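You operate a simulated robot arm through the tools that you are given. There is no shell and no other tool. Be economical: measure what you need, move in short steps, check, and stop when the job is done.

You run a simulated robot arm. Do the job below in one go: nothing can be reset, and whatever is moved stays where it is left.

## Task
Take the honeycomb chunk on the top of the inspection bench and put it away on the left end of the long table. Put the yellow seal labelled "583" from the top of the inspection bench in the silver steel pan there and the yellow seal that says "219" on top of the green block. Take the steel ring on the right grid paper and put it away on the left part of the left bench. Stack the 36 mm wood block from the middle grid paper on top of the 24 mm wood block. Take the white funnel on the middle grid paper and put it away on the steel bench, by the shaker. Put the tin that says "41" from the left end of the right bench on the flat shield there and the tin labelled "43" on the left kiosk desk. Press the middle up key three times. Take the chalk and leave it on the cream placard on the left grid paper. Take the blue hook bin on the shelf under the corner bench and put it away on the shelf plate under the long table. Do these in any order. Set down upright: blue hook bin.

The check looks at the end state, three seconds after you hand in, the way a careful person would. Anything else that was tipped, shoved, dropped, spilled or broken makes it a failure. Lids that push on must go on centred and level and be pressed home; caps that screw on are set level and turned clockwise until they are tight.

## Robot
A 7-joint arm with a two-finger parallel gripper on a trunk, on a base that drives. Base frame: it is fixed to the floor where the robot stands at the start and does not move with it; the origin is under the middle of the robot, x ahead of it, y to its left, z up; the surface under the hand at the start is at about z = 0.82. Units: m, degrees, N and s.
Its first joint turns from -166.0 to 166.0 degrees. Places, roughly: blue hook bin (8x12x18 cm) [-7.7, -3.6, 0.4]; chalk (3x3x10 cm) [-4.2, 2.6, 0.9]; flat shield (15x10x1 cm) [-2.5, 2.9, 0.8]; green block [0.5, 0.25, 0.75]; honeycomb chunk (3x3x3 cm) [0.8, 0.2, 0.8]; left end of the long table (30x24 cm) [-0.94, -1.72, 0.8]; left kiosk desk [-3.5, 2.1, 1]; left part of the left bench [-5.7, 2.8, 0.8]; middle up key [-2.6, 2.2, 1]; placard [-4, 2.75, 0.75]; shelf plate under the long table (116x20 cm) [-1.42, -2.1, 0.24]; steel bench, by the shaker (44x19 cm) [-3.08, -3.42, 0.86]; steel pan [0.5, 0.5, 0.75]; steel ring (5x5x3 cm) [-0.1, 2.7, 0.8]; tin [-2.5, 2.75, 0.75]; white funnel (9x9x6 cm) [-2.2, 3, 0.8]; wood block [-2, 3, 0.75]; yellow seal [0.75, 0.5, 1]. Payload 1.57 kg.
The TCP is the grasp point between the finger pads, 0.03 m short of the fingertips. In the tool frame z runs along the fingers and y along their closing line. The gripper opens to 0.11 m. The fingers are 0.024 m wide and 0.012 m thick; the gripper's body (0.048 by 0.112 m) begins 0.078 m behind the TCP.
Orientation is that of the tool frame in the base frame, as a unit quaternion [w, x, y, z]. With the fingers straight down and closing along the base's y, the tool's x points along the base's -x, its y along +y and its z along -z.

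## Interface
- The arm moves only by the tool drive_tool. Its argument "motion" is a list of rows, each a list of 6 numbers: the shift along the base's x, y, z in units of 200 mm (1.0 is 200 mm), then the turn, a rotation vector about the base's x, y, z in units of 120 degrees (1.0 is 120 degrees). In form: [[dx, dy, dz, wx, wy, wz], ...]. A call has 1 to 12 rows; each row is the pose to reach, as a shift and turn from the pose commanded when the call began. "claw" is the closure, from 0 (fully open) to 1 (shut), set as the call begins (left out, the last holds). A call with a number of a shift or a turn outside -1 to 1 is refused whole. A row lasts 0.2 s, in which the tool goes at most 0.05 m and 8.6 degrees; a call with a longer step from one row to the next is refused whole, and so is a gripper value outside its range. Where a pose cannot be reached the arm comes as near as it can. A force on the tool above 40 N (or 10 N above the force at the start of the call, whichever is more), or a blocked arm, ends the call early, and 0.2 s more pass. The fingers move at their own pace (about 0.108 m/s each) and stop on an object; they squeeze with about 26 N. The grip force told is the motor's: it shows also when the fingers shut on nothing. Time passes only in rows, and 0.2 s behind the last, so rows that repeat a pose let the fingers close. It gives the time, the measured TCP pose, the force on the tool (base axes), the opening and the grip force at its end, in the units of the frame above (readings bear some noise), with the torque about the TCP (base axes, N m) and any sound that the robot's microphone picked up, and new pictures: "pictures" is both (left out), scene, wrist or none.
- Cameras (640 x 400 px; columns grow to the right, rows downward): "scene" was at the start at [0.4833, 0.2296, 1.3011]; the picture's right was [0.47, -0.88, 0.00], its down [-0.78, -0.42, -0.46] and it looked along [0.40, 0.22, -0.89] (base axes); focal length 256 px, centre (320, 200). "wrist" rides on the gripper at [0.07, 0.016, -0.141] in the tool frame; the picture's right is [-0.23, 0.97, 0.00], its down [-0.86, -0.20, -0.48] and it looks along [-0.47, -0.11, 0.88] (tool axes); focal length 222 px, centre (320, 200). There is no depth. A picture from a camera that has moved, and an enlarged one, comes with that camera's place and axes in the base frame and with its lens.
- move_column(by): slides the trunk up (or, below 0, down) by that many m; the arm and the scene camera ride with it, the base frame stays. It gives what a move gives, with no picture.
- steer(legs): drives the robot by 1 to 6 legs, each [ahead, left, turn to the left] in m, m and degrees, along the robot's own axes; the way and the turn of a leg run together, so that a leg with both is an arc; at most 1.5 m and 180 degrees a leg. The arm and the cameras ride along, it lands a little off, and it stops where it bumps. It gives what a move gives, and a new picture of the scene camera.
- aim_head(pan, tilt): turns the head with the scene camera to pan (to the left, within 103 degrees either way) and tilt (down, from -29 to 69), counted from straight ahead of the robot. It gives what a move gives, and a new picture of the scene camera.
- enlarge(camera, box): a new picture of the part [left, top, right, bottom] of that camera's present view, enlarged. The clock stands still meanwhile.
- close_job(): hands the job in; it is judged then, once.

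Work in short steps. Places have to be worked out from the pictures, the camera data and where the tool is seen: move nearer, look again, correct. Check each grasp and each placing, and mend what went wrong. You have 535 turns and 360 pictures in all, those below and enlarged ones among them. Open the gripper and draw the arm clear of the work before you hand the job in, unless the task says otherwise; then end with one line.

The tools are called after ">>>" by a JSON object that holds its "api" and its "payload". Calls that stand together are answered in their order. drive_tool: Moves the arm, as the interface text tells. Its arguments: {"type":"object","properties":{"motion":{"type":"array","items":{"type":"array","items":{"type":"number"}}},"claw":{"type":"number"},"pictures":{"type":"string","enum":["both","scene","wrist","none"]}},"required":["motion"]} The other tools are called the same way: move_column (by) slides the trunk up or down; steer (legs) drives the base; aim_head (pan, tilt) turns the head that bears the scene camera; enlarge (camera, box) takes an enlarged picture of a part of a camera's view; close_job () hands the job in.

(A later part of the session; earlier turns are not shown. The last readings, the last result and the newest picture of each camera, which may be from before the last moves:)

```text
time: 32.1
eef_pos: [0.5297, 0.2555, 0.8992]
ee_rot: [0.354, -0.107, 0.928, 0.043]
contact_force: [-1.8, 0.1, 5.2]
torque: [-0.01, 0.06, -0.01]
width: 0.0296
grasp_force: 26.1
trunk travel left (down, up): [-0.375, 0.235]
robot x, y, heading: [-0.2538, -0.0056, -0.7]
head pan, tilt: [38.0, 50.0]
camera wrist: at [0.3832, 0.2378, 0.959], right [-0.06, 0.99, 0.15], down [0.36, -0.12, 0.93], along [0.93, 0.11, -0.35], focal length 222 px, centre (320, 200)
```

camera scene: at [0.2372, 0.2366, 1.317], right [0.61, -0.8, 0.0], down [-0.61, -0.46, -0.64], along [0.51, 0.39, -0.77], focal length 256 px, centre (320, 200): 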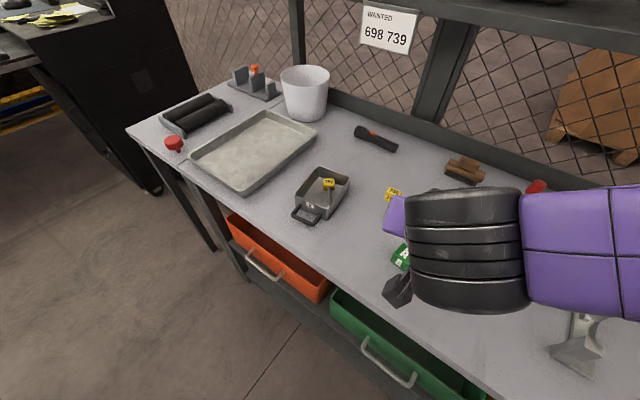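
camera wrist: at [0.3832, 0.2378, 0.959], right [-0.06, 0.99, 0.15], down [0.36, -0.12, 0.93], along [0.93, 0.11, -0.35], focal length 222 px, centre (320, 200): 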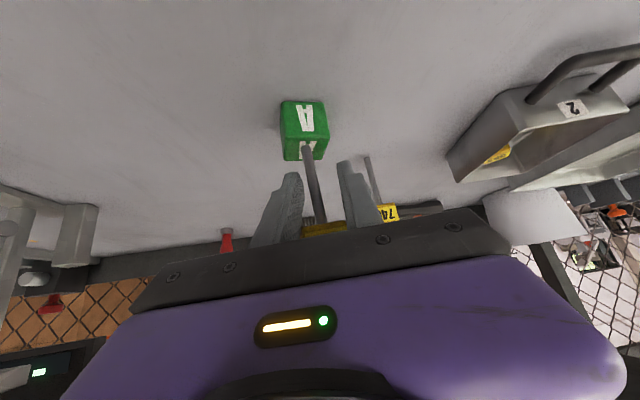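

Contact is steady (5 N). I open partly so the seal is released, then check before retracting.

>>> {"api": "drive_tool", "payload": {"motion": [[0, 0, 0, 0, 0, 0], [0, 0, 0, 0, 0, 0]], "claw": 0.5, "pictures": "wrist"}}

```text
time: 32.7
eef_pos: [0.5282, 0.2551, 0.8988]
ee_rot: [0.353, -0.105, 0.929, 0.042]
contact_force: [1.5, -0.6, 1.5]
torque: [-0.02, 0.02, 0.0]
width: 0.0549
grasp_force: 0.1
trunk travel left (down, up): [-0.375, 0.235]
robot x, y, heading: [-0.2527, -0.0046, -0.7]
head pan, tilt: [38.0, 50.0]
camera wrist: at [0.3834, 0.2377, 0.9586], right [-0.06, 0.99, 0.15], down [0.36, -0.12, 0.93], along [0.93, 0.11, -0.35], focal length 222 px, centre (320, 200)
```

wrist: 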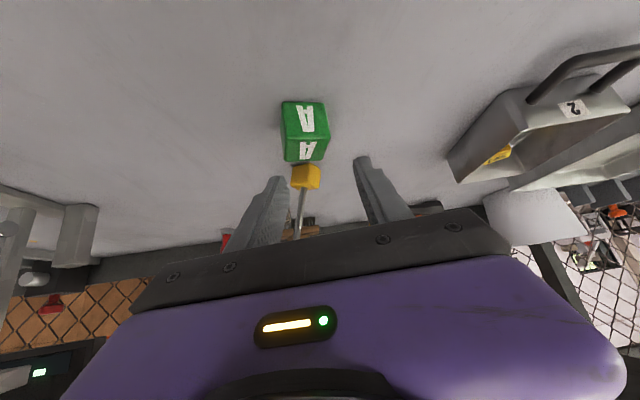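

The seal appears to have toppled. I retract clear and look.

>>> {"api": "drive_tool", "payload": {"motion": [[-0.1, -0.025, 0.12, 0, 0, 0], [-0.22, -0.05, 0.25, 0, 0, 0], [-0.3, -0.06, 0.4, 0, 0, 0]]}}

```text
time: 33.5
eef_pos: [0.4699, 0.2425, 0.979]
ee_rot: [0.353, -0.107, 0.928, 0.043]
contact_force: [-0.4, -0.1, 0.3]
torque: [0.0, 0.0, 0.01]
width: 0.0551
grasp_force: 0.0
trunk travel left (down, up): [-0.375, 0.235]
robot x, y, heading: [-0.2537, -0.0073, -0.5]
head pan, tilt: [38.0, 50.0]
camera scene: at [0.2374, 0.2367, 1.3168], right [0.61, -0.8, 0.0], down [-0.61, -0.46, -0.64], along [0.51, 0.39, -0.77], focal length 256 px, centre (320, 200)
camera wrist: at [0.3256, 0.2258, 1.0384], right [-0.06, 0.99, 0.15], down [0.36, -0.12, 0.93], along [0.93, 0.11, -0.35], focal length 222 px, centre (320, 200)
```

scene: 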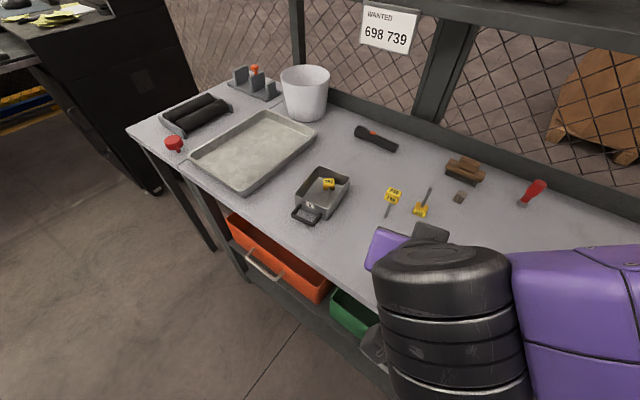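
wrist: 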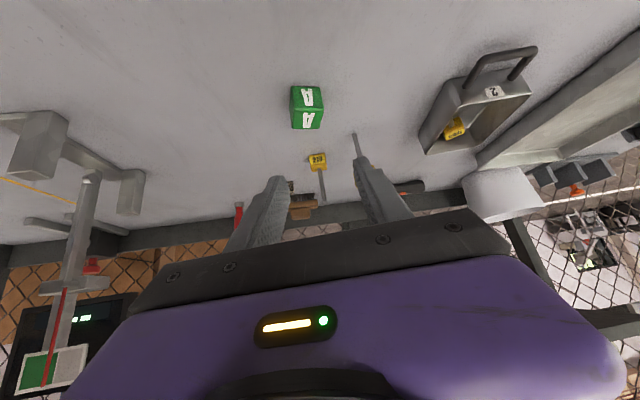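

Triangulating, 219 now stands inverted on its head at about (0.687, 0.274), stem up – a stable way to set it on the block. I go to a pre-grasp for its stem, opening moderately.

>>> {"api": "drive_tool", "payload": {"motion": [[0.2, 0.02, 0, 0, 0, 0], [0.4, 0.045, -0.03, 0, 0, 0], [0.61, 0.07, -0.1, 0, 0, 0], [0.82, 0.09, -0.17, 0, 0, 0], [0.82, 0.09, -0.17, 0, 0, 0]]}}

```text
time: 34.7
eef_pos: [0.632, 0.2624, 0.9422]
ee_rot: [0.353, -0.107, 0.928, 0.042]
contact_force: [-0.4, 0.2, -0.6]
torque: [-0.02, -0.02, 0.0]
width: 0.0548
grasp_force: 0.0
trunk travel left (down, up): [-0.375, 0.235]
robot x, y, heading: [-0.2565, -0.0023, -0.9]
head pan, tilt: [38.0, 50.0]
camera scene: at [0.2371, 0.2366, 1.317], right [0.61, -0.8, 0.0], down [-0.61, -0.46, -0.64], along [0.51, 0.39, -0.77], focal length 256 px, centre (320, 200)
camera wrist: at [0.4867, 0.2455, 1.0018], right [-0.06, 0.99, 0.15], down [0.36, -0.12, 0.93], along [0.93, 0.11, -0.35], focal length 222 px, centre (320, 200)
```

scene: 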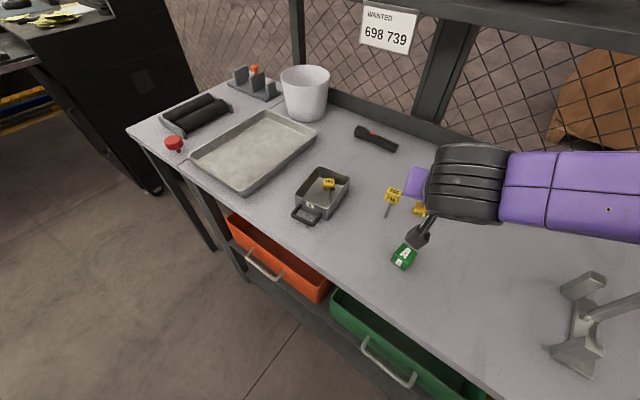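
wrist: 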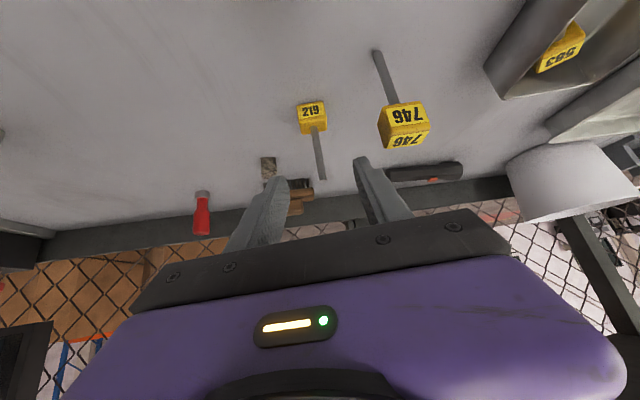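

The stem stands clear between the fingers' path; I advance to grip it near its upper half.

>>> {"api": "drive_tool", "payload": {"motion": [[0.1, 0.022, -0.1, 0, 0, 0], [0.2, 0.045, -0.19, 0, 0, 0], [0.285, 0.06, -0.28, 0, 0, 0], [0.285, 0.06, -0.28, 0, 0, 0]], "pictures": "wrist"}}

```text
time: 35.7
eef_pos: [0.6877, 0.2738, 0.8886]
ee_rot: [0.353, -0.107, 0.929, 0.042]
contact_force: [-0.2, -0.8, 0.5]
torque: [0.02, -0.01, 0.0]
width: 0.0551
grasp_force: 0.2
trunk travel left (down, up): [-0.375, 0.235]
robot x, y, heading: [-0.2498, -0.0041, -0.9]
head pan, tilt: [38.0, 50.0]
camera wrist: at [0.5432, 0.2559, 0.9473], right [-0.06, 0.99, 0.15], down [0.36, -0.12, 0.93], along [0.93, 0.11, -0.35], focal length 222 px, centre (320, 200)
```

wrist: 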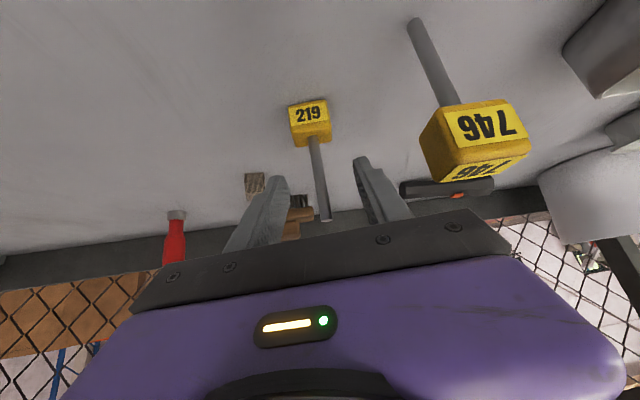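

Stem is centred; close on it and lift.

>>> {"api": "drive_tool", "payload": {"motion": [[0, 0, 0, 0, 0, 0], [0, 0, 0, 0, 0, 0], [0, 0, 0, 0, 0, 0]], "claw": 1, "pictures": "none"}}

>>> {"api": "drive_tool", "payload": {"motion": [[0, -0.02, 0.2, 0, 0, 0], [-0.05, -0.05, 0.4, 0, 0, 0], [-0.25, -0.08, 0.45, 0, 0, 0], [-0.48, -0.1, 0.45, 0, 0, 0], [-0.72, -0.1, 0.45, 0, 0, 0], [-0.76, -0.1, 0.45, 0, 0, 0]]}}

```text
time: 36.5
eef_pos: [0.689, 0.2727, 0.8889]
ee_rot: [0.354, -0.107, 0.928, 0.041]
contact_force: [0.7, -0.5, -0.5]
torque: [-0.04, -0.02, -0.03]
width: 0.0068
grasp_force: 25.9
trunk travel left (down, up): [-0.375, 0.235]
robot x, y, heading: [-0.2511, -0.0042, -0.9]
head pan, tilt: [38.0, 50.0]
```

```text
time: 37.9
eef_pos: [0.5399, 0.2517, 0.9785]
ee_rot: [0.353, -0.106, 0.929, 0.042]
contact_force: [0.7, 0.1, -0.4]
torque: [0.01, 0.0, 0.01]
width: 0.0068
grasp_force: 26.3
trunk travel left (down, up): [-0.375, 0.235]
robot x, y, heading: [-0.2526, -0.0076, -0.8]
head pan, tilt: [38.0, 50.0]
camera scene: at [0.2373, 0.2366, 1.317], right [0.61, -0.8, 0.0], down [-0.61, -0.46, -0.64], along [0.51, 0.39, -0.77], focal length 256 px, centre (320, 200)
camera wrist: at [0.3949, 0.2353, 1.0383], right [-0.05, 0.99, 0.15], down [0.36, -0.12, 0.93], along [0.93, 0.11, -0.35], focal length 222 px, centre (320, 200)
```

scene: 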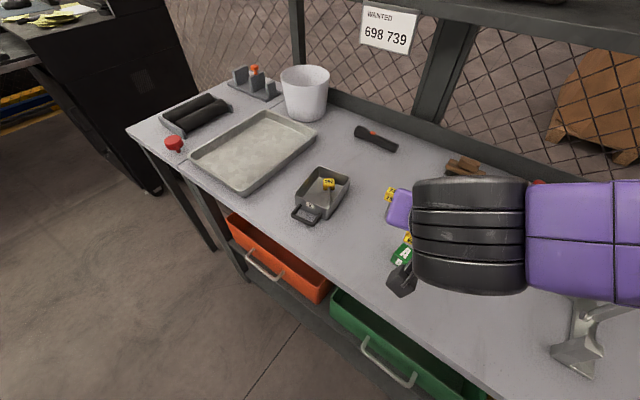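
wrist: 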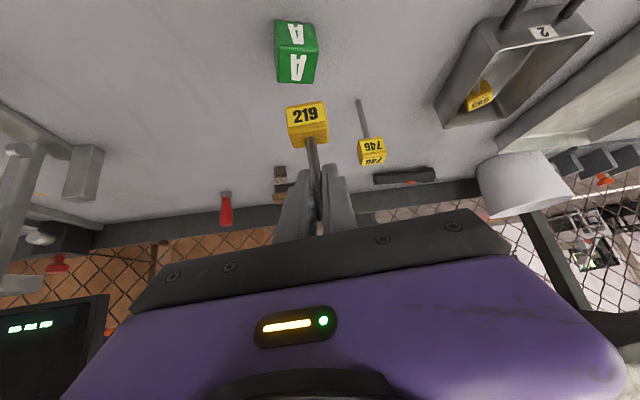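

219 is held by its stem, head down, just over the block. I lower it to about 1 cm above contact.

>>> {"api": "drive_tool", "payload": {"motion": [[-0.01, -0.006, -0.12, 0, 0, 0], [-0.01, -0.006, -0.22, 0, 0, 0], [-0.01, -0.006, -0.22, 0, 0, 0]], "pictures": "wrist"}}

```text
time: 38.7
eef_pos: [0.5361, 0.253, 0.9352]
ee_rot: [0.353, -0.107, 0.929, 0.043]
contact_force: [-0.3, -0.2, 0.2]
torque: [0.01, 0.02, 0.01]
width: 0.0069
grasp_force: 26.3
trunk travel left (down, up): [-0.375, 0.235]
robot x, y, heading: [-0.2561, -0.0043, -0.5]
head pan, tilt: [38.0, 50.0]
camera wrist: at [0.3914, 0.2346, 0.9942], right [-0.06, 0.99, 0.15], down [0.36, -0.12, 0.93], along [0.93, 0.11, -0.35], focal length 222 px, centre (320, 200)
```

wrist: 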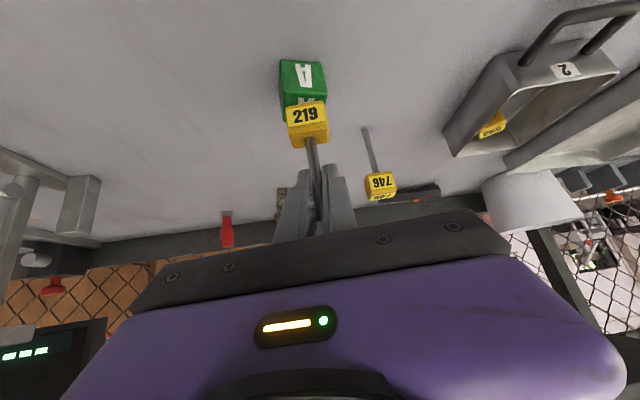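

>>> {"api": "drive_tool", "payload": {"motion": [[0.005, -0.015, -0.03, 0, 0, 0], [0.005, -0.015, -0.05, 0, 0, 0], [0.005, -0.015, -0.05, 0, 0, 0]], "pictures": "wrist"}}

```text
time: 39.5
eef_pos: [0.5367, 0.2483, 0.9249]
ee_rot: [0.353, -0.106, 0.929, 0.041]
contact_force: [-1.0, 0.5, 0.3]
torque: [0.0, 0.01, -0.05]
width: 0.007
grasp_force: 25.8
trunk travel left (down, up): [-0.375, 0.235]
robot x, y, heading: [-0.2536, -0.0034, -0.8]
head pan, tilt: [38.0, 50.0]
camera wrist: at [0.392, 0.2311, 0.9842], right [-0.06, 0.99, 0.15], down [0.36, -0.12, 0.93], along [0.93, 0.11, -0.35], focal length 222 px, centre (320, 200)
```

wrist: 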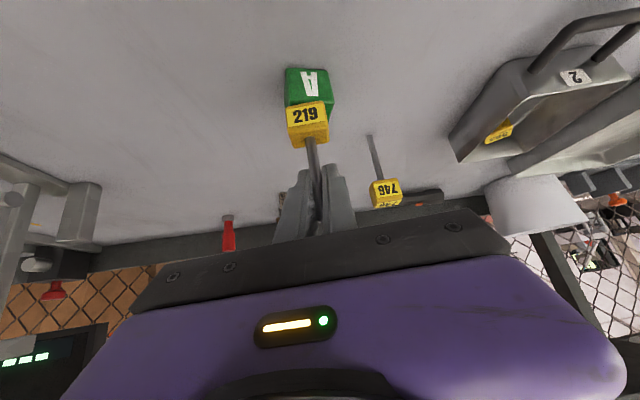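

>>> {"api": "drive_tool", "payload": {"motion": [[0, 0, -0.015, 0, 0, 0], [0, 0, -0.025, 0, 0, 0], [0, 0, -0.025, 0, 0, 0]], "pictures": "none"}}

```text
time: 40.3
eef_pos: [0.5365, 0.2472, 0.9216]
ee_rot: [0.356, -0.106, 0.928, 0.043]
contact_force: [0.1, 0.0, 19.7]
torque: [-0.1, 0.05, 0.0]
width: 0.0072
grasp_force: 26.2
trunk travel left (down, up): [-0.375, 0.235]
robot x, y, heading: [-0.2512, -0.0057, -0.7]
head pan, tilt: [38.0, 50.0]
```

Firm contact; I relieve 2 mm, then release.

>>> {"api": "drive_tool", "payload": {"motion": [[0, 0, 0.01, 0, 0, 0], [0, 0, 0.01, 0, 0, 0]], "pictures": "none"}}

>>> {"api": "drive_tool", "payload": {"motion": [[0, 0, 0, 0, 0, 0], [0, 0, 0, 0, 0, 0], [0, 0, 0, 0, 0, 0]], "claw": 0.5, "pictures": "wrist"}}

```text
time: 40.9
eef_pos: [0.5369, 0.2485, 0.9224]
ee_rot: [0.353, -0.107, 0.928, 0.042]
contact_force: [3.9, 0.7, 11.6]
torque: [0.04, -0.25, 0.02]
width: 0.007
grasp_force: 26.8
trunk travel left (down, up): [-0.375, 0.235]
robot x, y, heading: [-0.2544, -0.0039, -0.8]
head pan, tilt: [38.0, 50.0]
```

```text
time: 41.7
eef_pos: [0.5376, 0.2478, 0.923]
ee_rot: [0.354, -0.107, 0.928, 0.042]
contact_force: [0.1, -0.1, 0.4]
torque: [0.04, 0.0, 0.0]
width: 0.0551
grasp_force: 0.1
trunk travel left (down, up): [-0.375, 0.235]
robot x, y, heading: [-0.2571, -0.004, -0.7]
head pan, tilt: [38.0, 50.0]
camera wrist: at [0.3916, 0.2309, 0.9817], right [-0.06, 0.99, 0.15], down [0.36, -0.12, 0.93], along [0.93, 0.11, -0.35], focal length 222 px, centre (320, 200)
```

wrist: 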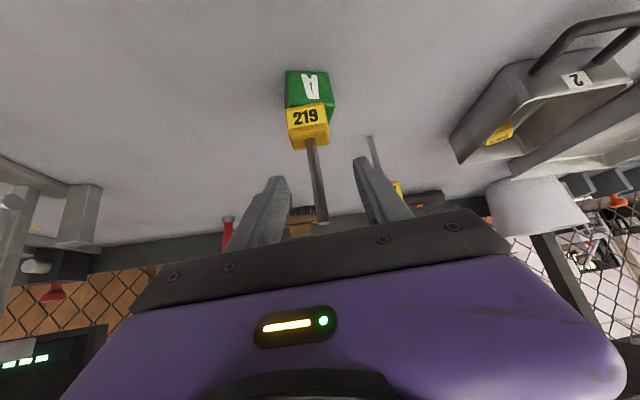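

219 stands on the block. I retract along the tool axis and then look for the honeycomb.

>>> {"api": "drive_tool", "payload": {"motion": [[-0.13, -0.03, 0.15, 0, 0, 0], [-0.26, -0.06, 0.3, 0, 0, 0], [-0.3, -0.08, 0.5, 0, 0, 0], [-0.2, -0.25, 0.5, -0.008, 0.037, 0], [0, -0.3, 0.5, -0.017, 0.073, 0], [0.22, -0.3, 0.5, -0.026, 0.11, 0], [0.44, -0.3, 0.5, -0.034, 0.146, 0], [0.64, -0.3, 0.45, -0.034, 0.146, 0]]}}

```text
time: 43.5
eef_pos: [0.6648, 0.1873, 1.0123]
ee_rot: [0.203, -0.111, 0.973, 0.024]
contact_force: [0.5, -0.4, 0.6]
torque: [-0.01, -0.02, 0.0]
width: 0.0549
grasp_force: 0.2
trunk travel left (down, up): [-0.375, 0.235]
robot x, y, heading: [-0.2546, -0.0033, -0.9]
head pan, tilt: [38.0, 50.0]
camera scene: at [0.2369, 0.2364, 1.3172], right [0.61, -0.8, 0.0], down [-0.61, -0.46, -0.64], along [0.51, 0.39, -0.77], focal length 256 px, centre (320, 200)
camera wrist: at [0.5452, 0.1743, 1.1144], right [-0.02, 1.0, 0.09], down [0.62, -0.06, 0.78], along [0.78, 0.07, -0.62], focal length 222 px, centre (320, 200)
```

scene: 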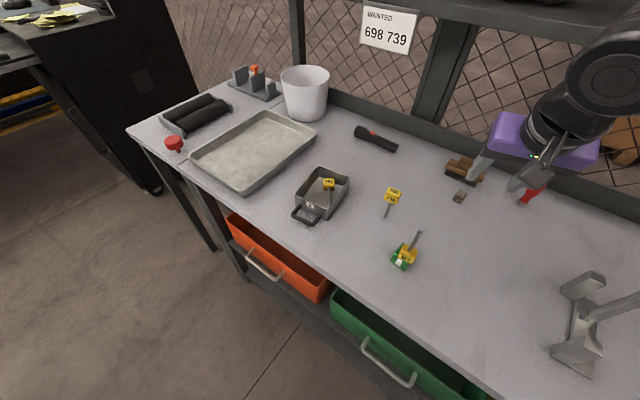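
wrist: 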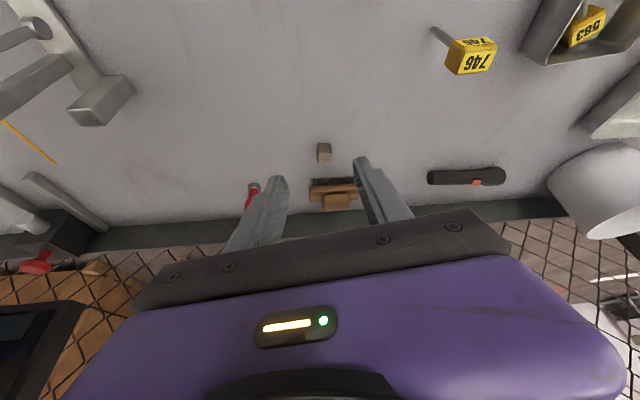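

Both seals are placed. The honeycomb is at about (0.776, 0.21); I enlarge to see its orientation.

>>> {"api": "enlarge", "payload": {"camera": "wrist", "box": [284, 120, 364, 220]}}

```text
4.00 times, centred on (324, 170) of wrist
camera zoom: at [0.5452, 0.1743, 1.1144], right [-0.02, 1.0, 0.09], down [0.62, -0.06, 0.78], along [0.78, 0.07, -0.62], focal length 888 px, centre (304, 320)
```

zoom: 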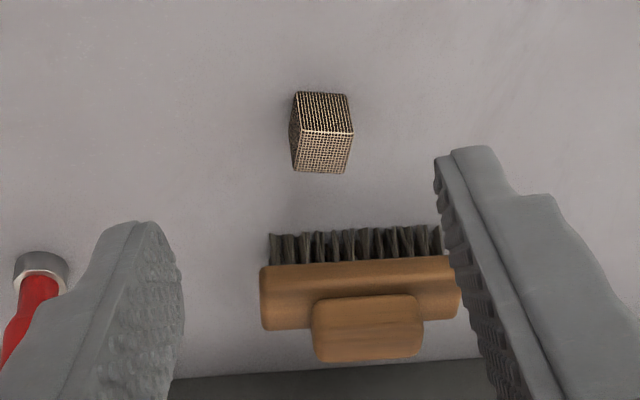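

I straighten the yaw to 0 and descend to the chunk (TCP ≈ (0.767, 0.211, 0.857)).

>>> {"api": "drive_tool", "payload": {"motion": [[0.12, 0.04, -0.05, 0, 0, -0.05], [0.25, 0.1, -0.15, 0, 0, -0.1], [0.33, 0.12, -0.35, 0, 0, -0.1], [0.42, 0.12, -0.55, 0, 0, -0.1], [0.42, 0.12, -0.55, 0, 0, -0.1]], "pictures": "wrist"}}

```text
time: 44.7
eef_pos: [0.7496, 0.2122, 0.8985]
ee_rot: [0.205, -0.009, 0.979, 0.003]
contact_force: [0.1, 0.6, 0.7]
torque: [0.03, -0.03, -0.02]
width: 0.0548
grasp_force: 0.0
trunk travel left (down, up): [-0.375, 0.235]
robot x, y, heading: [-0.2544, -0.0072, -0.6]
head pan, tilt: [38.0, 50.0]
camera wrist: at [0.629, 0.226, 1.001], right [0.19, 0.98, 0.09], down [0.59, -0.19, 0.78], along [0.78, -0.09, -0.62], focal length 222 px, centre (320, 200)
```

wrist: 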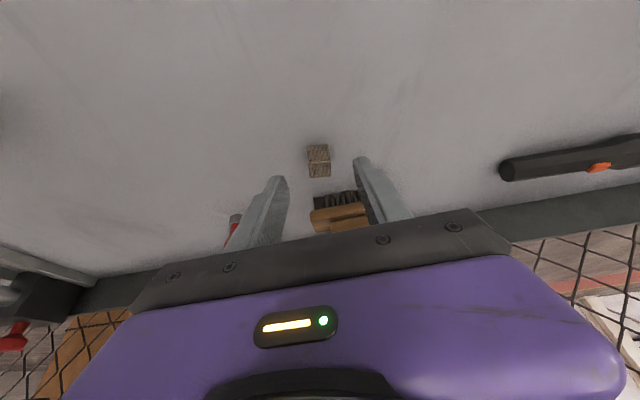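

>>> {"api": "drive_tool", "payload": {"motion": [[0.05, -0.005, -0.1, 0, 0, 0], [0.1, -0.005, -0.205, 0, 0, 0], [0.1, -0.005, -0.205, 0, 0, 0]], "pictures": "wrist"}}

>>> {"api": "drive_tool", "payload": {"motion": [[0, 0, 0, 0, 0, 0], [0, 0, 0, 0, 0, 0], [0, 0, 0, 0, 0, 0]], "claw": 1, "pictures": "none"}}

```text
time: 45.5
eef_pos: [0.769, 0.2111, 0.8592]
ee_rot: [0.205, -0.009, 0.979, 0.004]
contact_force: [1.1, 0.1, -0.5]
torque: [0.0, 0.0, -0.03]
width: 0.055
grasp_force: 0.2
trunk travel left (down, up): [-0.375, 0.235]
robot x, y, heading: [-0.2559, -0.0057, -0.9]
head pan, tilt: [38.0, 50.0]
camera wrist: at [0.6489, 0.2244, 0.9608], right [0.19, 0.98, 0.09], down [0.59, -0.19, 0.78], along [0.78, -0.09, -0.62], focal length 222 px, centre (320, 200)
```

wrist: 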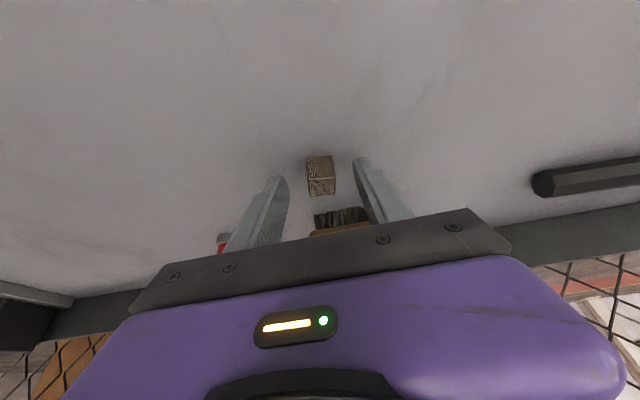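

```text
time: 46.3
eef_pos: [0.7683, 0.2113, 0.8593]
ee_rot: [0.204, -0.009, 0.979, 0.004]
contact_force: [-0.2, -0.1, 0.6]
torque: [0.0, 0.01, -0.01]
width: 0.0199
grasp_force: 26.0
trunk travel left (down, up): [-0.375, 0.235]
robot x, y, heading: [-0.2525, -0.0072, -0.7]
head pan, tilt: [38.0, 50.0]
```

Honeycomb gripped (20 mm). Lift, then draw the arm in and back away.

>>> {"api": "drive_tool", "payload": {"motion": [[-0.03, 0, 0.2, 0, 0, 0], [-0.1, 0, 0.4, 0, 0, 0], [-0.3, -0.05, 0.55, 0, 0, 0], [-0.5, -0.1, 0.7, 0, 0, 0], [-0.7, -0.2, 0.8, 0, 0, 0], [-0.9, -0.3, 0.85, 0, 0, 0], [-1.0, -0.4, 0.9, 0, 0, 0]], "pictures": "wrist"}}

>>> {"api": "steer", "payload": {"legs": [[-0.45, 0, 0]]}}

```text
refused: row 3 steps farther than a row can; nothing moved
```

```text
time: 47.5
eef_pos: [0.7076, 0.2193, 0.8585]
ee_rot: [0.206, -0.011, 0.979, 0.004]
contact_force: [-0.3, -0.2, 0.0]
torque: [0.01, 0.0, 0.01]
width: 0.0202
grasp_force: 25.8
trunk travel left (down, up): [-0.375, 0.235]
robot x, y, heading: [-0.3149, 0.0023, -0.3]
head pan, tilt: [38.0, 50.0]
stopped in leg 1: the robot was blocked; the commanded pose is now the measured one
camera scene: at [0.1752, 0.2425, 1.317], right [0.61, -0.79, 0.0], down [-0.61, -0.47, -0.64], along [0.51, 0.39, -0.77], focal length 256 px, centre (320, 200)
```

scene: 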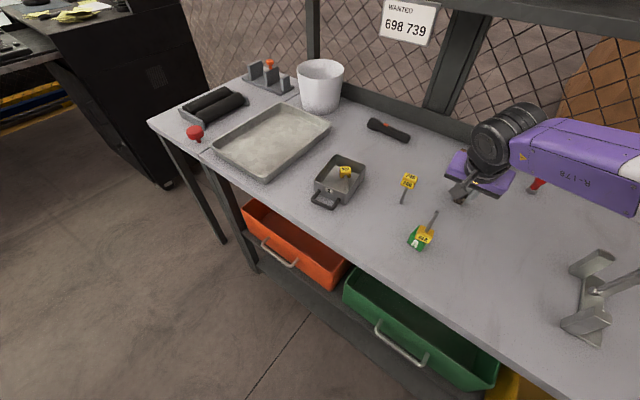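

The drag was refused and the base was blocked behind after 6 cm; nothing on the bench seems disturbed. I lift the tool first, then look behind.

>>> {"api": "drive_tool", "payload": {"motion": [[0, 0, 0.2, 0, 0, 0], [0, 0, 0.4, 0, 0, 0], [-0.15, -0.05, 0.55, 0, 0, 0], [-0.3, -0.1, 0.7, 0, 0, 0], [-0.48, -0.16, 0.8, 0, 0, 0], [-0.68, -0.22, 0.85, 0, 0, 0]], "pictures": "wrist"}}

>>> {"api": "aim_head", "payload": {"pan": -103, "tilt": 25}}

>>> {"api": "aim_head", "payload": {"pan": 103, "tilt": 25}}

```text
time: 48.9
eef_pos: [0.5705, 0.1778, 1.0292]
ee_rot: [0.204, -0.011, 0.979, 0.003]
contact_force: [0.5, 0.8, -0.2]
torque: [0.0, 0.0, 0.01]
width: 0.0204
grasp_force: 25.8
trunk travel left (down, up): [-0.375, 0.235]
robot x, y, heading: [-0.3134, -0.0008, -0.4]
head pan, tilt: [38.0, 50.0]
camera wrist: at [0.4513, 0.1904, 1.1311], right [0.18, 0.98, 0.09], down [0.6, -0.19, 0.78], along [0.78, -0.09, -0.62], focal length 222 px, centre (320, 200)
```

wrist: 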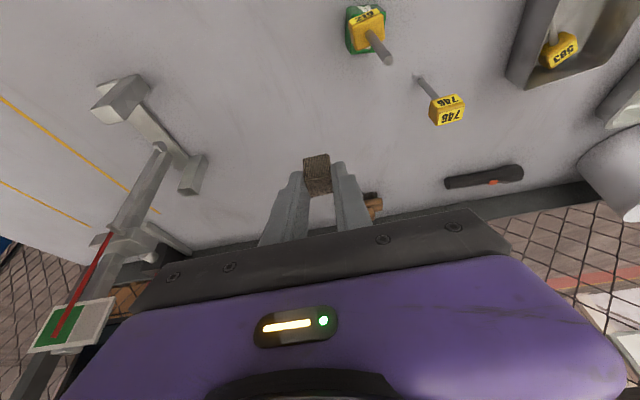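

```text
time: 51.2
eef_pos: [0.5716, 0.1779, 1.0295]
ee_rot: [0.205, -0.012, 0.979, 0.004]
contact_force: [0.3, 0.3, -0.1]
torque: [0.03, 0.04, 0.0]
width: 0.0202
grasp_force: 26.1
trunk travel left (down, up): [-0.375, 0.235]
robot x, y, heading: [-0.3145, 0.001, -0.3]
head pan, tilt: [-103.0, 25.0]
camera scene: at [0.0931, 0.1058, 1.3545], right [-0.97, 0.23, 0.0], down [0.1, 0.41, -0.91], along [-0.21, -0.88, -0.42], focal length 256 px, centre (320, 200)
```

scene: 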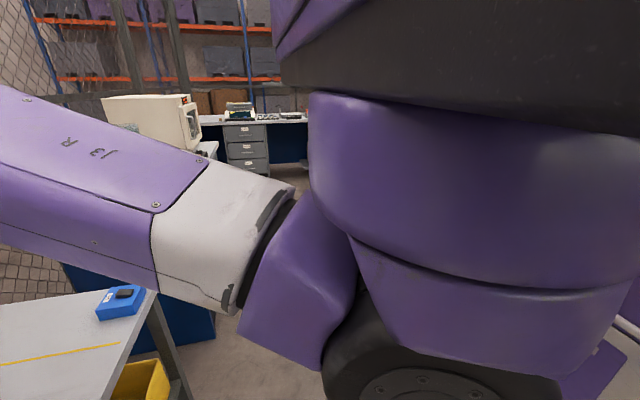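

```text
time: 54.2
eef_pos: [0.5718, 0.1774, 1.0292]
ee_rot: [0.205, -0.011, 0.979, 0.004]
contact_force: [-0.3, 1.2, -0.6]
torque: [-0.02, 0.0, 0.02]
width: 0.0203
grasp_force: 25.7
trunk travel left (down, up): [-0.375, 0.235]
robot x, y, heading: [-0.316, 0.0004, -0.3]
head pan, tilt: [103.0, 25.0]
camera scene: at [0.0941, 0.2854, 1.3545], right [0.98, 0.22, 0.0], down [0.09, -0.41, -0.91], along [-0.2, 0.88, -0.42], focal length 256 px, centre (320, 200)
```

scene: 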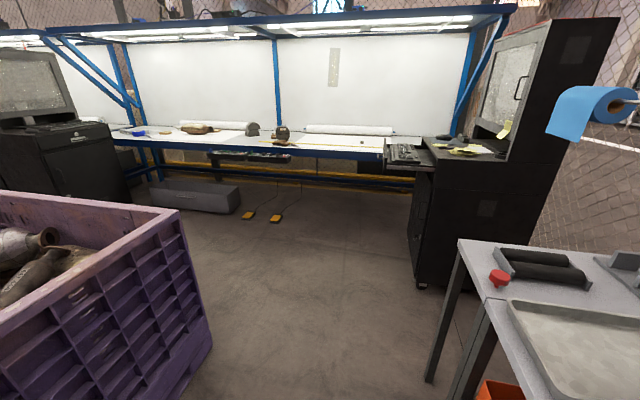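

A purple crate stands behind the robot (front at x≈-0.7), so I must leave sideways. I draw the arm in over the aisle first.

>>> {"api": "drive_tool", "payload": {"motion": [[-0.2, 0, 0.1, 0, 0, 0], [-0.4, 0, 0.2, 0, 0, 0], [-0.6, 0, 0.3, 0, 0, 0], [-0.8, 0, 0.3, 0, 0, 0], [-1.0, 0, 0.3, 0, 0, 0]], "pictures": "none"}}

>>> {"api": "aim_head", "payload": {"pan": -60, "tilt": 35}}

```text
time: 55.4
eef_pos: [0.3688, 0.1787, 1.0853]
ee_rot: [0.2, -0.012, 0.98, 0.006]
contact_force: [0.6, -0.5, -0.8]
torque: [0.0, 0.01, 0.01]
width: 0.0199
grasp_force: 25.3
trunk travel left (down, up): [-0.375, 0.235]
robot x, y, heading: [-0.3162, -0.0018, -0.1]
head pan, tilt: [103.0, 25.0]
```

```text
time: 57.9
eef_pos: [0.3696, 0.1777, 1.0862]
ee_rot: [0.201, -0.011, 0.979, 0.007]
contact_force: [-0.8, 0.5, -0.6]
torque: [0.06, 0.01, 0.04]
width: 0.0201
grasp_force: 26.4
trunk travel left (down, up): [-0.375, 0.235]
robot x, y, heading: [-0.3147, 0.0015, 0.0]
head pan, tilt: [-60.0, 35.0]
camera scene: at [0.1579, 0.119, 1.3387], right [-0.87, -0.5, 0.0], down [-0.28, 0.5, -0.82], along [0.41, -0.71, -0.57], focal length 256 px, centre (320, 200)
```

scene: 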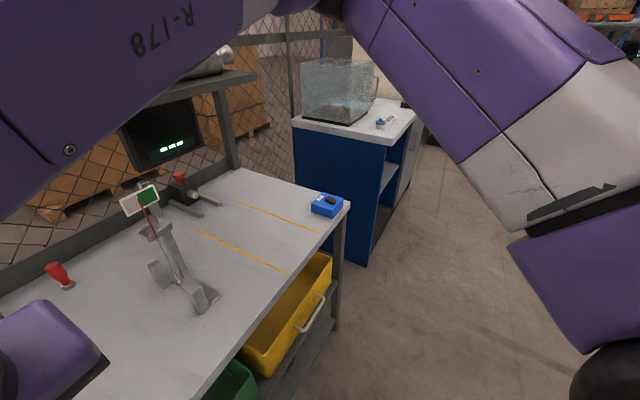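

The right side aisle looks open. I strafe right 0.6 m and look.

>>> {"api": "steer", "payload": {"legs": [[0, -0.6, 0]]}}

```text
time: 61.3
eef_pos: [0.3632, -0.4418, 1.0851]
ee_rot: [0.201, -0.002, 0.98, 0.005]
contact_force: [-0.3, 0.0, -0.5]
torque: [-0.01, 0.01, -0.04]
width: 0.0203
grasp_force: 26.1
trunk travel left (down, up): [-0.375, 0.235]
robot x, y, heading: [-0.3247, -0.6057, -1.5]
head pan, tilt: [-60.0, 35.0]
camera scene: at [0.1508, -0.4966, 1.3387], right [-0.88, -0.48, 0.0], down [-0.27, 0.5, -0.82], along [0.39, -0.72, -0.57], focal length 256 px, centre (320, 200)
```

scene: 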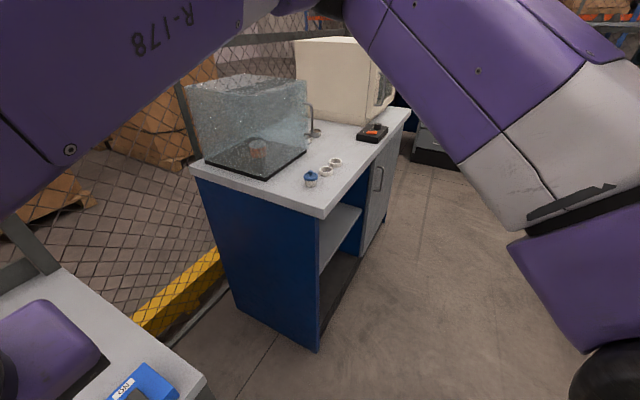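

Now I check behind-right before turning.

>>> {"api": "aim_head", "payload": {"pan": 103, "tilt": 40}}

```text
time: 63.8
eef_pos: [0.363, -0.4413, 1.0856]
ee_rot: [0.201, -0.002, 0.98, 0.005]
contact_force: [0.1, -0.7, -0.5]
torque: [0.02, 0.0, 0.01]
width: 0.0202
grasp_force: 26.0
trunk travel left (down, up): [-0.375, 0.235]
robot x, y, heading: [-0.3223, -0.6071, -1.3]
head pan, tilt: [103.0, 40.0]
camera scene: at [0.0917, -0.336, 1.3312], right [0.98, 0.2, 0.0], down [0.13, -0.63, -0.77], along [-0.15, 0.75, -0.64], focal length 256 px, centre (320, 200)
```

scene: 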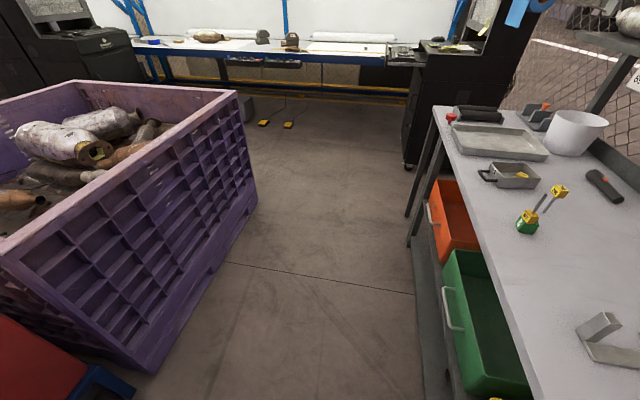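

The view shows the crate (ends y≈-0.1) and a red low item near it. I turn right 90° in place here.

>>> {"api": "steer", "payload": {"legs": [[0, 0, -88]]}}

>>> {"api": "aim_head", "payload": {"pan": 0, "tilt": 35}}

```text
time: 66.5
eef_pos: [0.2872, -1.0386, 1.0861]
ee_rot: [0.185, 0.388, 0.9, -0.074]
contact_force: [-1.0, 0.3, 0.9]
torque: [-0.04, -0.04, 0.0]
width: 0.02
grasp_force: 26.0
trunk travel left (down, up): [-0.375, 0.235]
robot x, y, heading: [-0.3043, -0.6507, -48.2]
head pan, tilt: [103.0, 40.0]
stopped in leg 1: the robot was blocked; the commanded pose is now the measured one
camera scene: at [0.1791, -0.768, 1.3312], right [0.81, -0.58, 0.0], down [-0.37, -0.52, -0.77], along [0.44, 0.62, -0.64], focal length 256 px, centre (320, 200)
```

scene: 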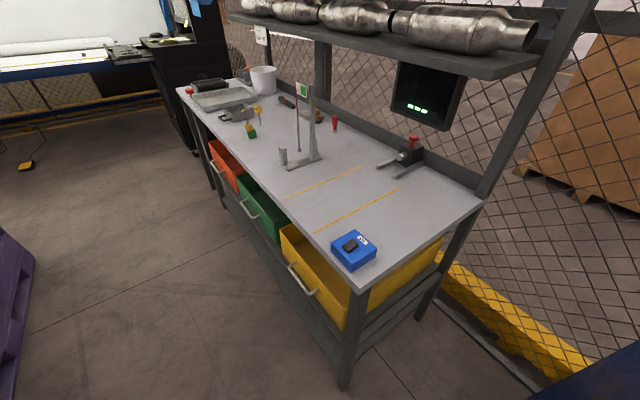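

```text
time: 68.2
eef_pos: [0.2867, -1.0392, 1.0855]
ee_rot: [0.185, 0.389, 0.899, -0.074]
contact_force: [0.4, 0.9, -0.7]
torque: [0.02, -0.01, -0.01]
width: 0.0201
grasp_force: 26.5
trunk travel left (down, up): [-0.375, 0.235]
robot x, y, heading: [-0.3025, -0.6519, -48.5]
head pan, tilt: [0.0, 35.0]
camera scene: at [0.1882, -0.9033, 1.3387], right [-0.75, -0.66, 0.0], down [-0.38, 0.43, -0.82], along [0.54, -0.61, -0.57], focal length 256 px, centre (320, 200)
```

scene: 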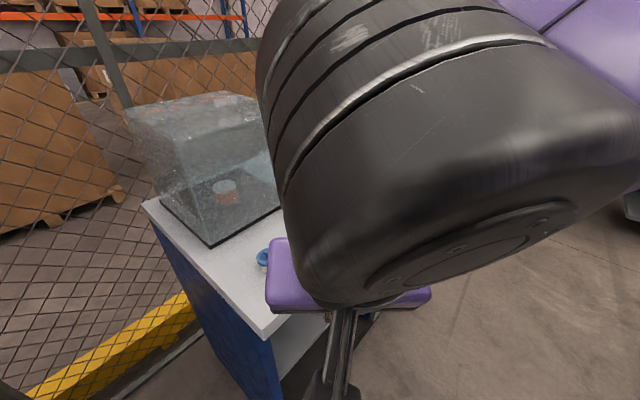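

The rear probably met the red item. I move away from it (world ≈ (-0.1, -0.3)), then continue the turn.

>>> {"api": "steer", "payload": {"legs": [[0.158, -0.274, 0]]}}

>>> {"api": "steer", "payload": {"legs": [[0, 0, -41]]}}

```text
time: 70.4
eef_pos: [0.1794, -1.3454, 1.085]
ee_rot: [0.184, 0.394, 0.897, -0.074]
contact_force: [0.5, -1.0, 0.1]
torque: [-0.04, 0.0, -0.01]
width: 0.0202
grasp_force: 26.3
trunk travel left (down, up): [-0.375, 0.235]
robot x, y, heading: [-0.408, -0.9513, -49.1]
head pan, tilt: [0.0, 35.0]
camera scene: at [0.0819, -1.2088, 1.3387], right [-0.75, -0.66, 0.0], down [-0.38, 0.43, -0.82], along [0.54, -0.62, -0.57], focal length 256 px, centre (320, 200)
```

scene: 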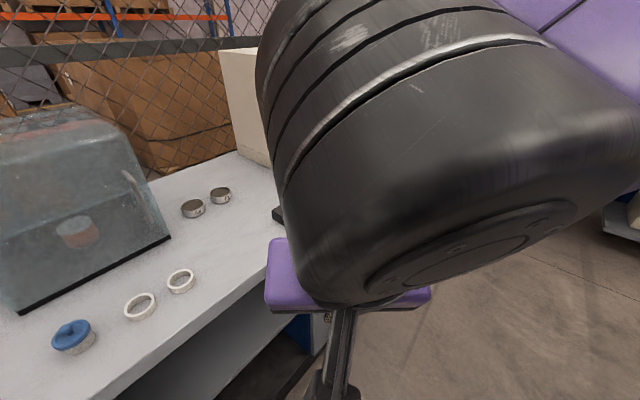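

```text
time: 72.7
eef_pos: [-0.2253, -1.6322, 1.0854]
ee_rot: [0.148, 0.684, 0.701, -0.135]
contact_force: [0.3, 0.3, 0.0]
torque: [0.01, -0.01, 0.01]
width: 0.0201
grasp_force: 25.8
trunk travel left (down, up): [-0.375, 0.235]
robot x, y, heading: [-0.4066, -0.9492, -90.3]
head pan, tilt: [0.0, 35.0]
camera scene: at [-0.2088, -1.467, 1.3387], right [-1.0, 0.0, 0.0], down [0.0, 0.57, -0.82], along [0.0, -0.82, -0.57], focal length 256 px, centre (320, 200)
```

scene: 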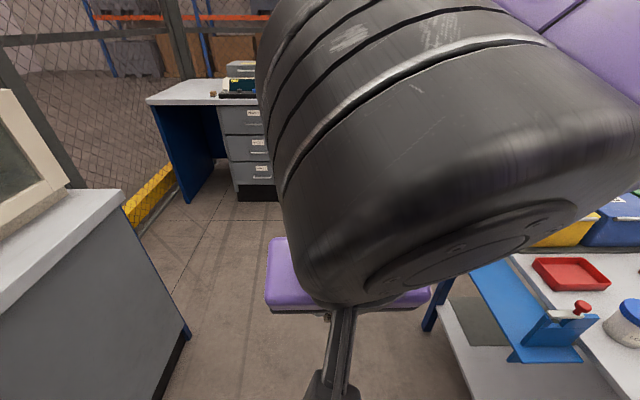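

Now facing -y. I look right toward the long table.

>>> {"api": "aim_head", "payload": {"pan": -45, "tilt": 35}}

```text
time: 73.8
eef_pos: [-0.2247, -1.6349, 1.0854]
ee_rot: [0.148, 0.684, 0.702, -0.134]
contact_force: [-0.2, -0.2, 0.3]
torque: [0.02, -0.01, 0.0]
width: 0.0206
grasp_force: 26.2
trunk travel left (down, up): [-0.375, 0.235]
robot x, y, heading: [-0.4036, -0.9485, -90.2]
head pan, tilt: [-45.0, 35.0]
camera scene: at [-0.2709, -1.441, 1.3387], right [-0.71, 0.71, 0.0], down [0.41, 0.4, -0.82], along [-0.58, -0.58, -0.57], focal length 256 px, centre (320, 200)
```

scene: 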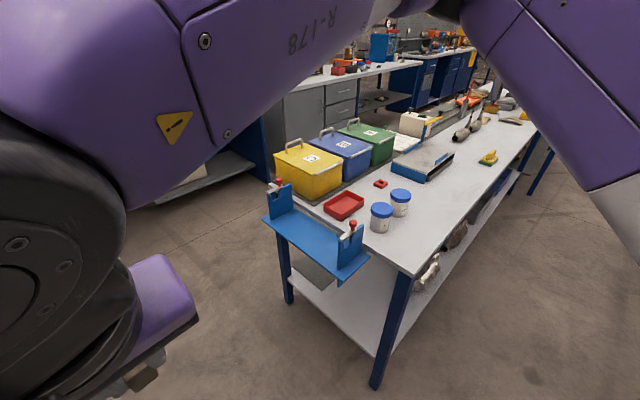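

The table's left end holds two jars near (-0.84,-1.74) and (-0.95,-1.73), free space near the front edge. I strafe right 0.5 m to line up.

>>> {"api": "steer", "payload": {"legs": [[0, -0.5, 0]]}}

>>> {"api": "aim_head", "payload": {"pan": 0, "tilt": 60}}

```text
time: 76.7
eef_pos: [-0.7147, -1.6338, 1.0841]
ee_rot: [0.148, 0.678, 0.707, -0.133]
contact_force: [0.8, -0.5, -0.2]
torque: [0.03, 0.03, -0.07]
width: 0.0204
grasp_force: 25.9
trunk travel left (down, up): [-0.375, 0.235]
robot x, y, heading: [-0.9063, -0.9548, -89.7]
head pan, tilt: [-45.0, 35.0]
camera scene: at [-0.7629, -1.4408, 1.3387], right [-0.72, 0.7, 0.0], down [0.4, 0.41, -0.82], along [-0.57, -0.59, -0.57], focal length 256 px, centre (320, 200)
```

scene: 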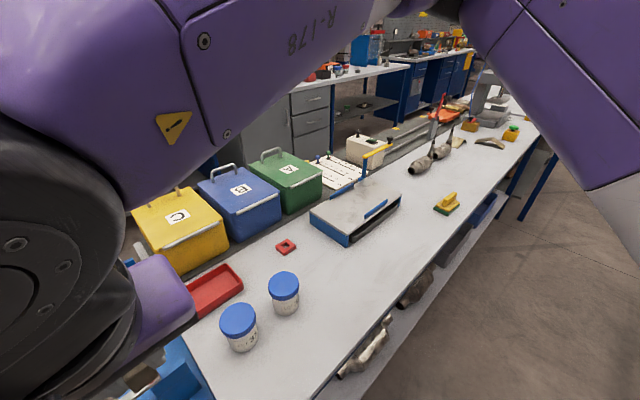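

```text
time: 77.9
eef_pos: [-0.7137, -1.6325, 1.0852]
ee_rot: [0.148, 0.679, 0.707, -0.134]
contact_force: [0.2, 0.3, -0.2]
torque: [-0.03, -0.02, 0.01]
width: 0.0204
grasp_force: 25.7
trunk travel left (down, up): [-0.375, 0.235]
robot x, y, heading: [-0.908, -0.9541, -89.2]
head pan, tilt: [0.0, 60.0]
camera scene: at [-0.7006, -1.4445, 1.3045], right [-1.0, -0.01, 0.0], down [-0.01, 0.87, -0.5], along [0.01, -0.5, -0.87], focal length 256 px, centre (320, 200)
```

scene: 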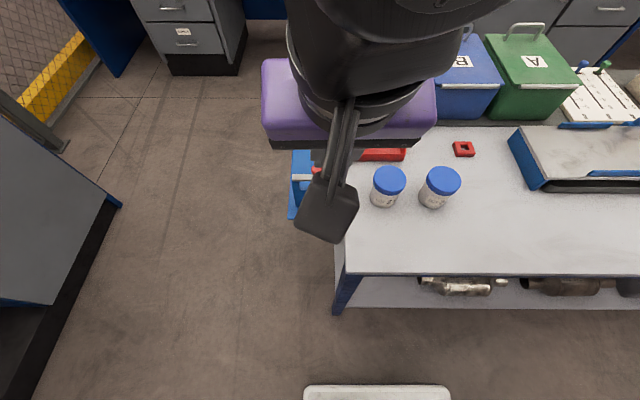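

Free spot between jars and front edge: about (-0.90, -1.64). I move the tool over there and lower partway.

>>> {"api": "drive_tool", "payload": {"motion": [[-0.23, 0, 0, 0, 0, 0], [-0.46, 0, 0, 0, 0, 0], [-0.69, 0, 0, 0, 0, 0], [-0.93, 0, -0.02, 0, 0, 0], [-0.93, 0, -0.25, 0, 0, 0], [-0.93, 0, -0.48, 0, 0, 0], [-0.93, 0, -0.7, 0, 0, 0], [-0.93, 0, -0.7, 0, 0, 0]]}}

```text
time: 79.7
eef_pos: [-0.9001, -1.6379, 0.9452]
ee_rot: [0.147, 0.679, 0.707, -0.132]
contact_force: [-0.2, 0.4, 0.8]
torque: [-0.01, 0.02, -0.01]
width: 0.0204
grasp_force: 25.8
out of reach, approached as far as the arm can: row 6, 7, 8
trunk travel left (down, up): [-0.375, 0.235]
robot x, y, heading: [-0.9097, -0.951, -89.3]
head pan, tilt: [0.0, 60.0]
camera scene: at [-0.7006, -1.4444, 1.3045], right [-1.0, -0.01, 0.0], down [-0.01, 0.87, -0.5], along [0.01, -0.5, -0.87], focal length 256 px, centre (320, 200)
camera wrist: at [-0.8896, -1.5175, 1.0496], right [0.98, -0.17, 0.1], down [-0.18, -0.61, 0.77], along [-0.07, -0.77, -0.63], focal length 222 px, centre (320, 200)
```

scene: 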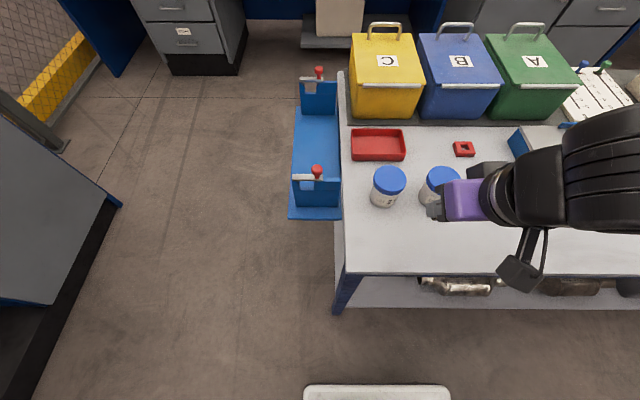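
wrist: 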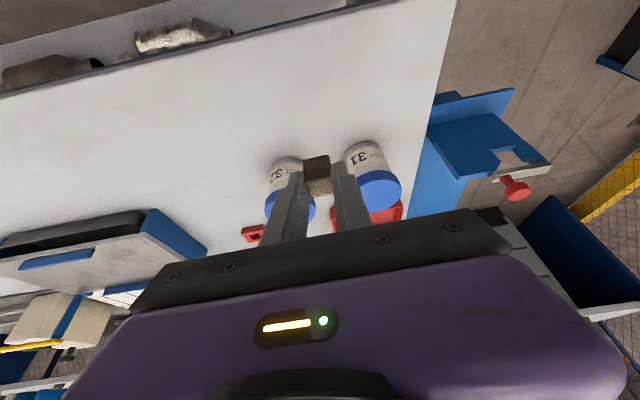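

Too close to the robot: I back the base 0.12 m and extend the arm again.

>>> {"api": "steer", "payload": {"legs": [[-0.12, 0, 0]]}}

>>> {"api": "drive_tool", "payload": {"motion": [[0, -0.2, 0, 0, 0, 0], [0, -0.4, 0, 0, 0, 0], [0, -0.59, 0, 0, 0, 0], [0, -0.59, 0, 0, 0, 0]], "pictures": "wrist"}}

```text
time: 80.5
eef_pos: [-0.8989, -1.628, 0.9455]
ee_rot: [0.146, 0.679, 0.707, -0.132]
contact_force: [-0.4, -0.6, -0.8]
torque: [0.0, 0.01, 0.03]
width: 0.0203
grasp_force: 26.0
trunk travel left (down, up): [-0.375, 0.235]
robot x, y, heading: [-0.9032, -0.9434, -89.3]
head pan, tilt: [0.0, 60.0]
stopped in leg 1: the robot was blocked; the commanded pose is now the measured one
camera scene: at [-0.6984, -1.4357, 1.3045], right [-1.0, -0.01, 0.0], down [-0.01, 0.87, -0.5], along [0.01, -0.5, -0.87], focal length 256 px, centre (320, 200)
```

scene: 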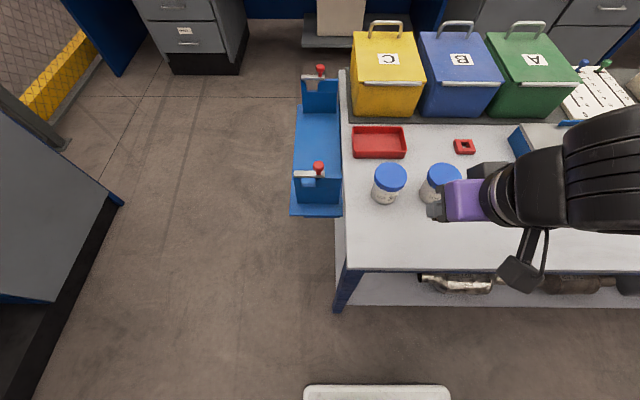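

```text
time: 81.5
eef_pos: [-0.8979, -1.7488, 0.9467]
ee_rot: [0.147, 0.678, 0.708, -0.132]
contact_force: [0.0, 0.5, 0.4]
torque: [-0.01, -0.03, -0.03]
width: 0.0206
grasp_force: 25.6
trunk travel left (down, up): [-0.375, 0.235]
robot x, y, heading: [-0.9059, -0.9409, -89.1]
head pan, tilt: [0.0, 60.0]
camera wrist: at [-0.8878, -1.6297, 1.0502], right [0.98, -0.17, 0.1], down [-0.18, -0.61, 0.77], along [-0.07, -0.77, -0.63], focal length 222 px, centre (320, 200)
```

wrist: 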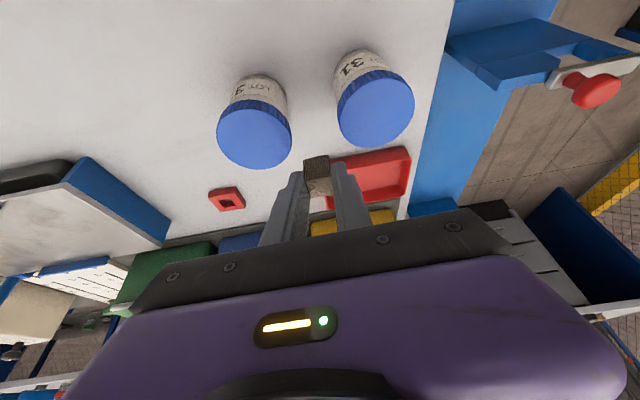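

The base cannot back up. I'll instead use the free spot just right of the second jar, (-1.05, -1.70), which is within reach: raise, shift, then lower and look.

>>> {"api": "drive_tool", "payload": {"motion": [[0, 0.02, 0.22, 0, 0, 0], [-0.2, 0.1, 0.25, 0, 0, 0], [-0.4, 0.2, 0.25, 0, 0, 0], [-0.6, 0.28, 0.25, 0, 0, 0], [-0.785, 0.295, 0.2, 0, 0, 0], [-0.785, 0.295, 0, 0, 0, 0], [-0.785, 0.295, -0.15, 0, 0, 0], [-0.785, 0.295, -0.15, 0, 0, 0]]}}

```text
time: 83.3
eef_pos: [-1.0545, -1.6881, 0.9163]
ee_rot: [0.147, 0.679, 0.707, -0.132]
contact_force: [0.3, 0.2, 0.0]
torque: [0.01, -0.02, -0.01]
width: 0.0203
grasp_force: 26.0
trunk travel left (down, up): [-0.375, 0.235]
robot x, y, heading: [-0.906, -0.9423, -89.3]
head pan, tilt: [0.0, 60.0]
camera scene: at [-0.6985, -1.4357, 1.3045], right [-1.0, -0.01, 0.0], down [-0.01, 0.87, -0.5], along [0.01, -0.5, -0.87], focal length 256 px, centre (320, 200)
camera wrist: at [-1.0441, -1.5677, 1.0197], right [0.98, -0.17, 0.1], down [-0.18, -0.61, 0.77], along [-0.07, -0.77, -0.63], focal length 222 px, centre (320, 200)
```

scene: 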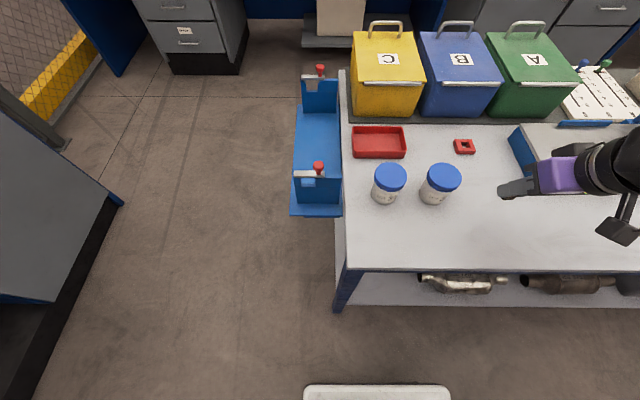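
wrist: 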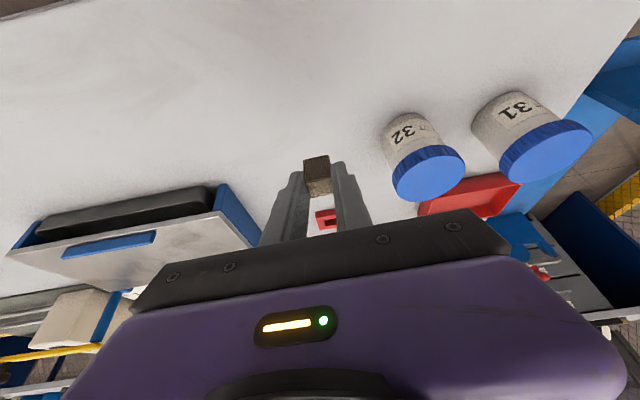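

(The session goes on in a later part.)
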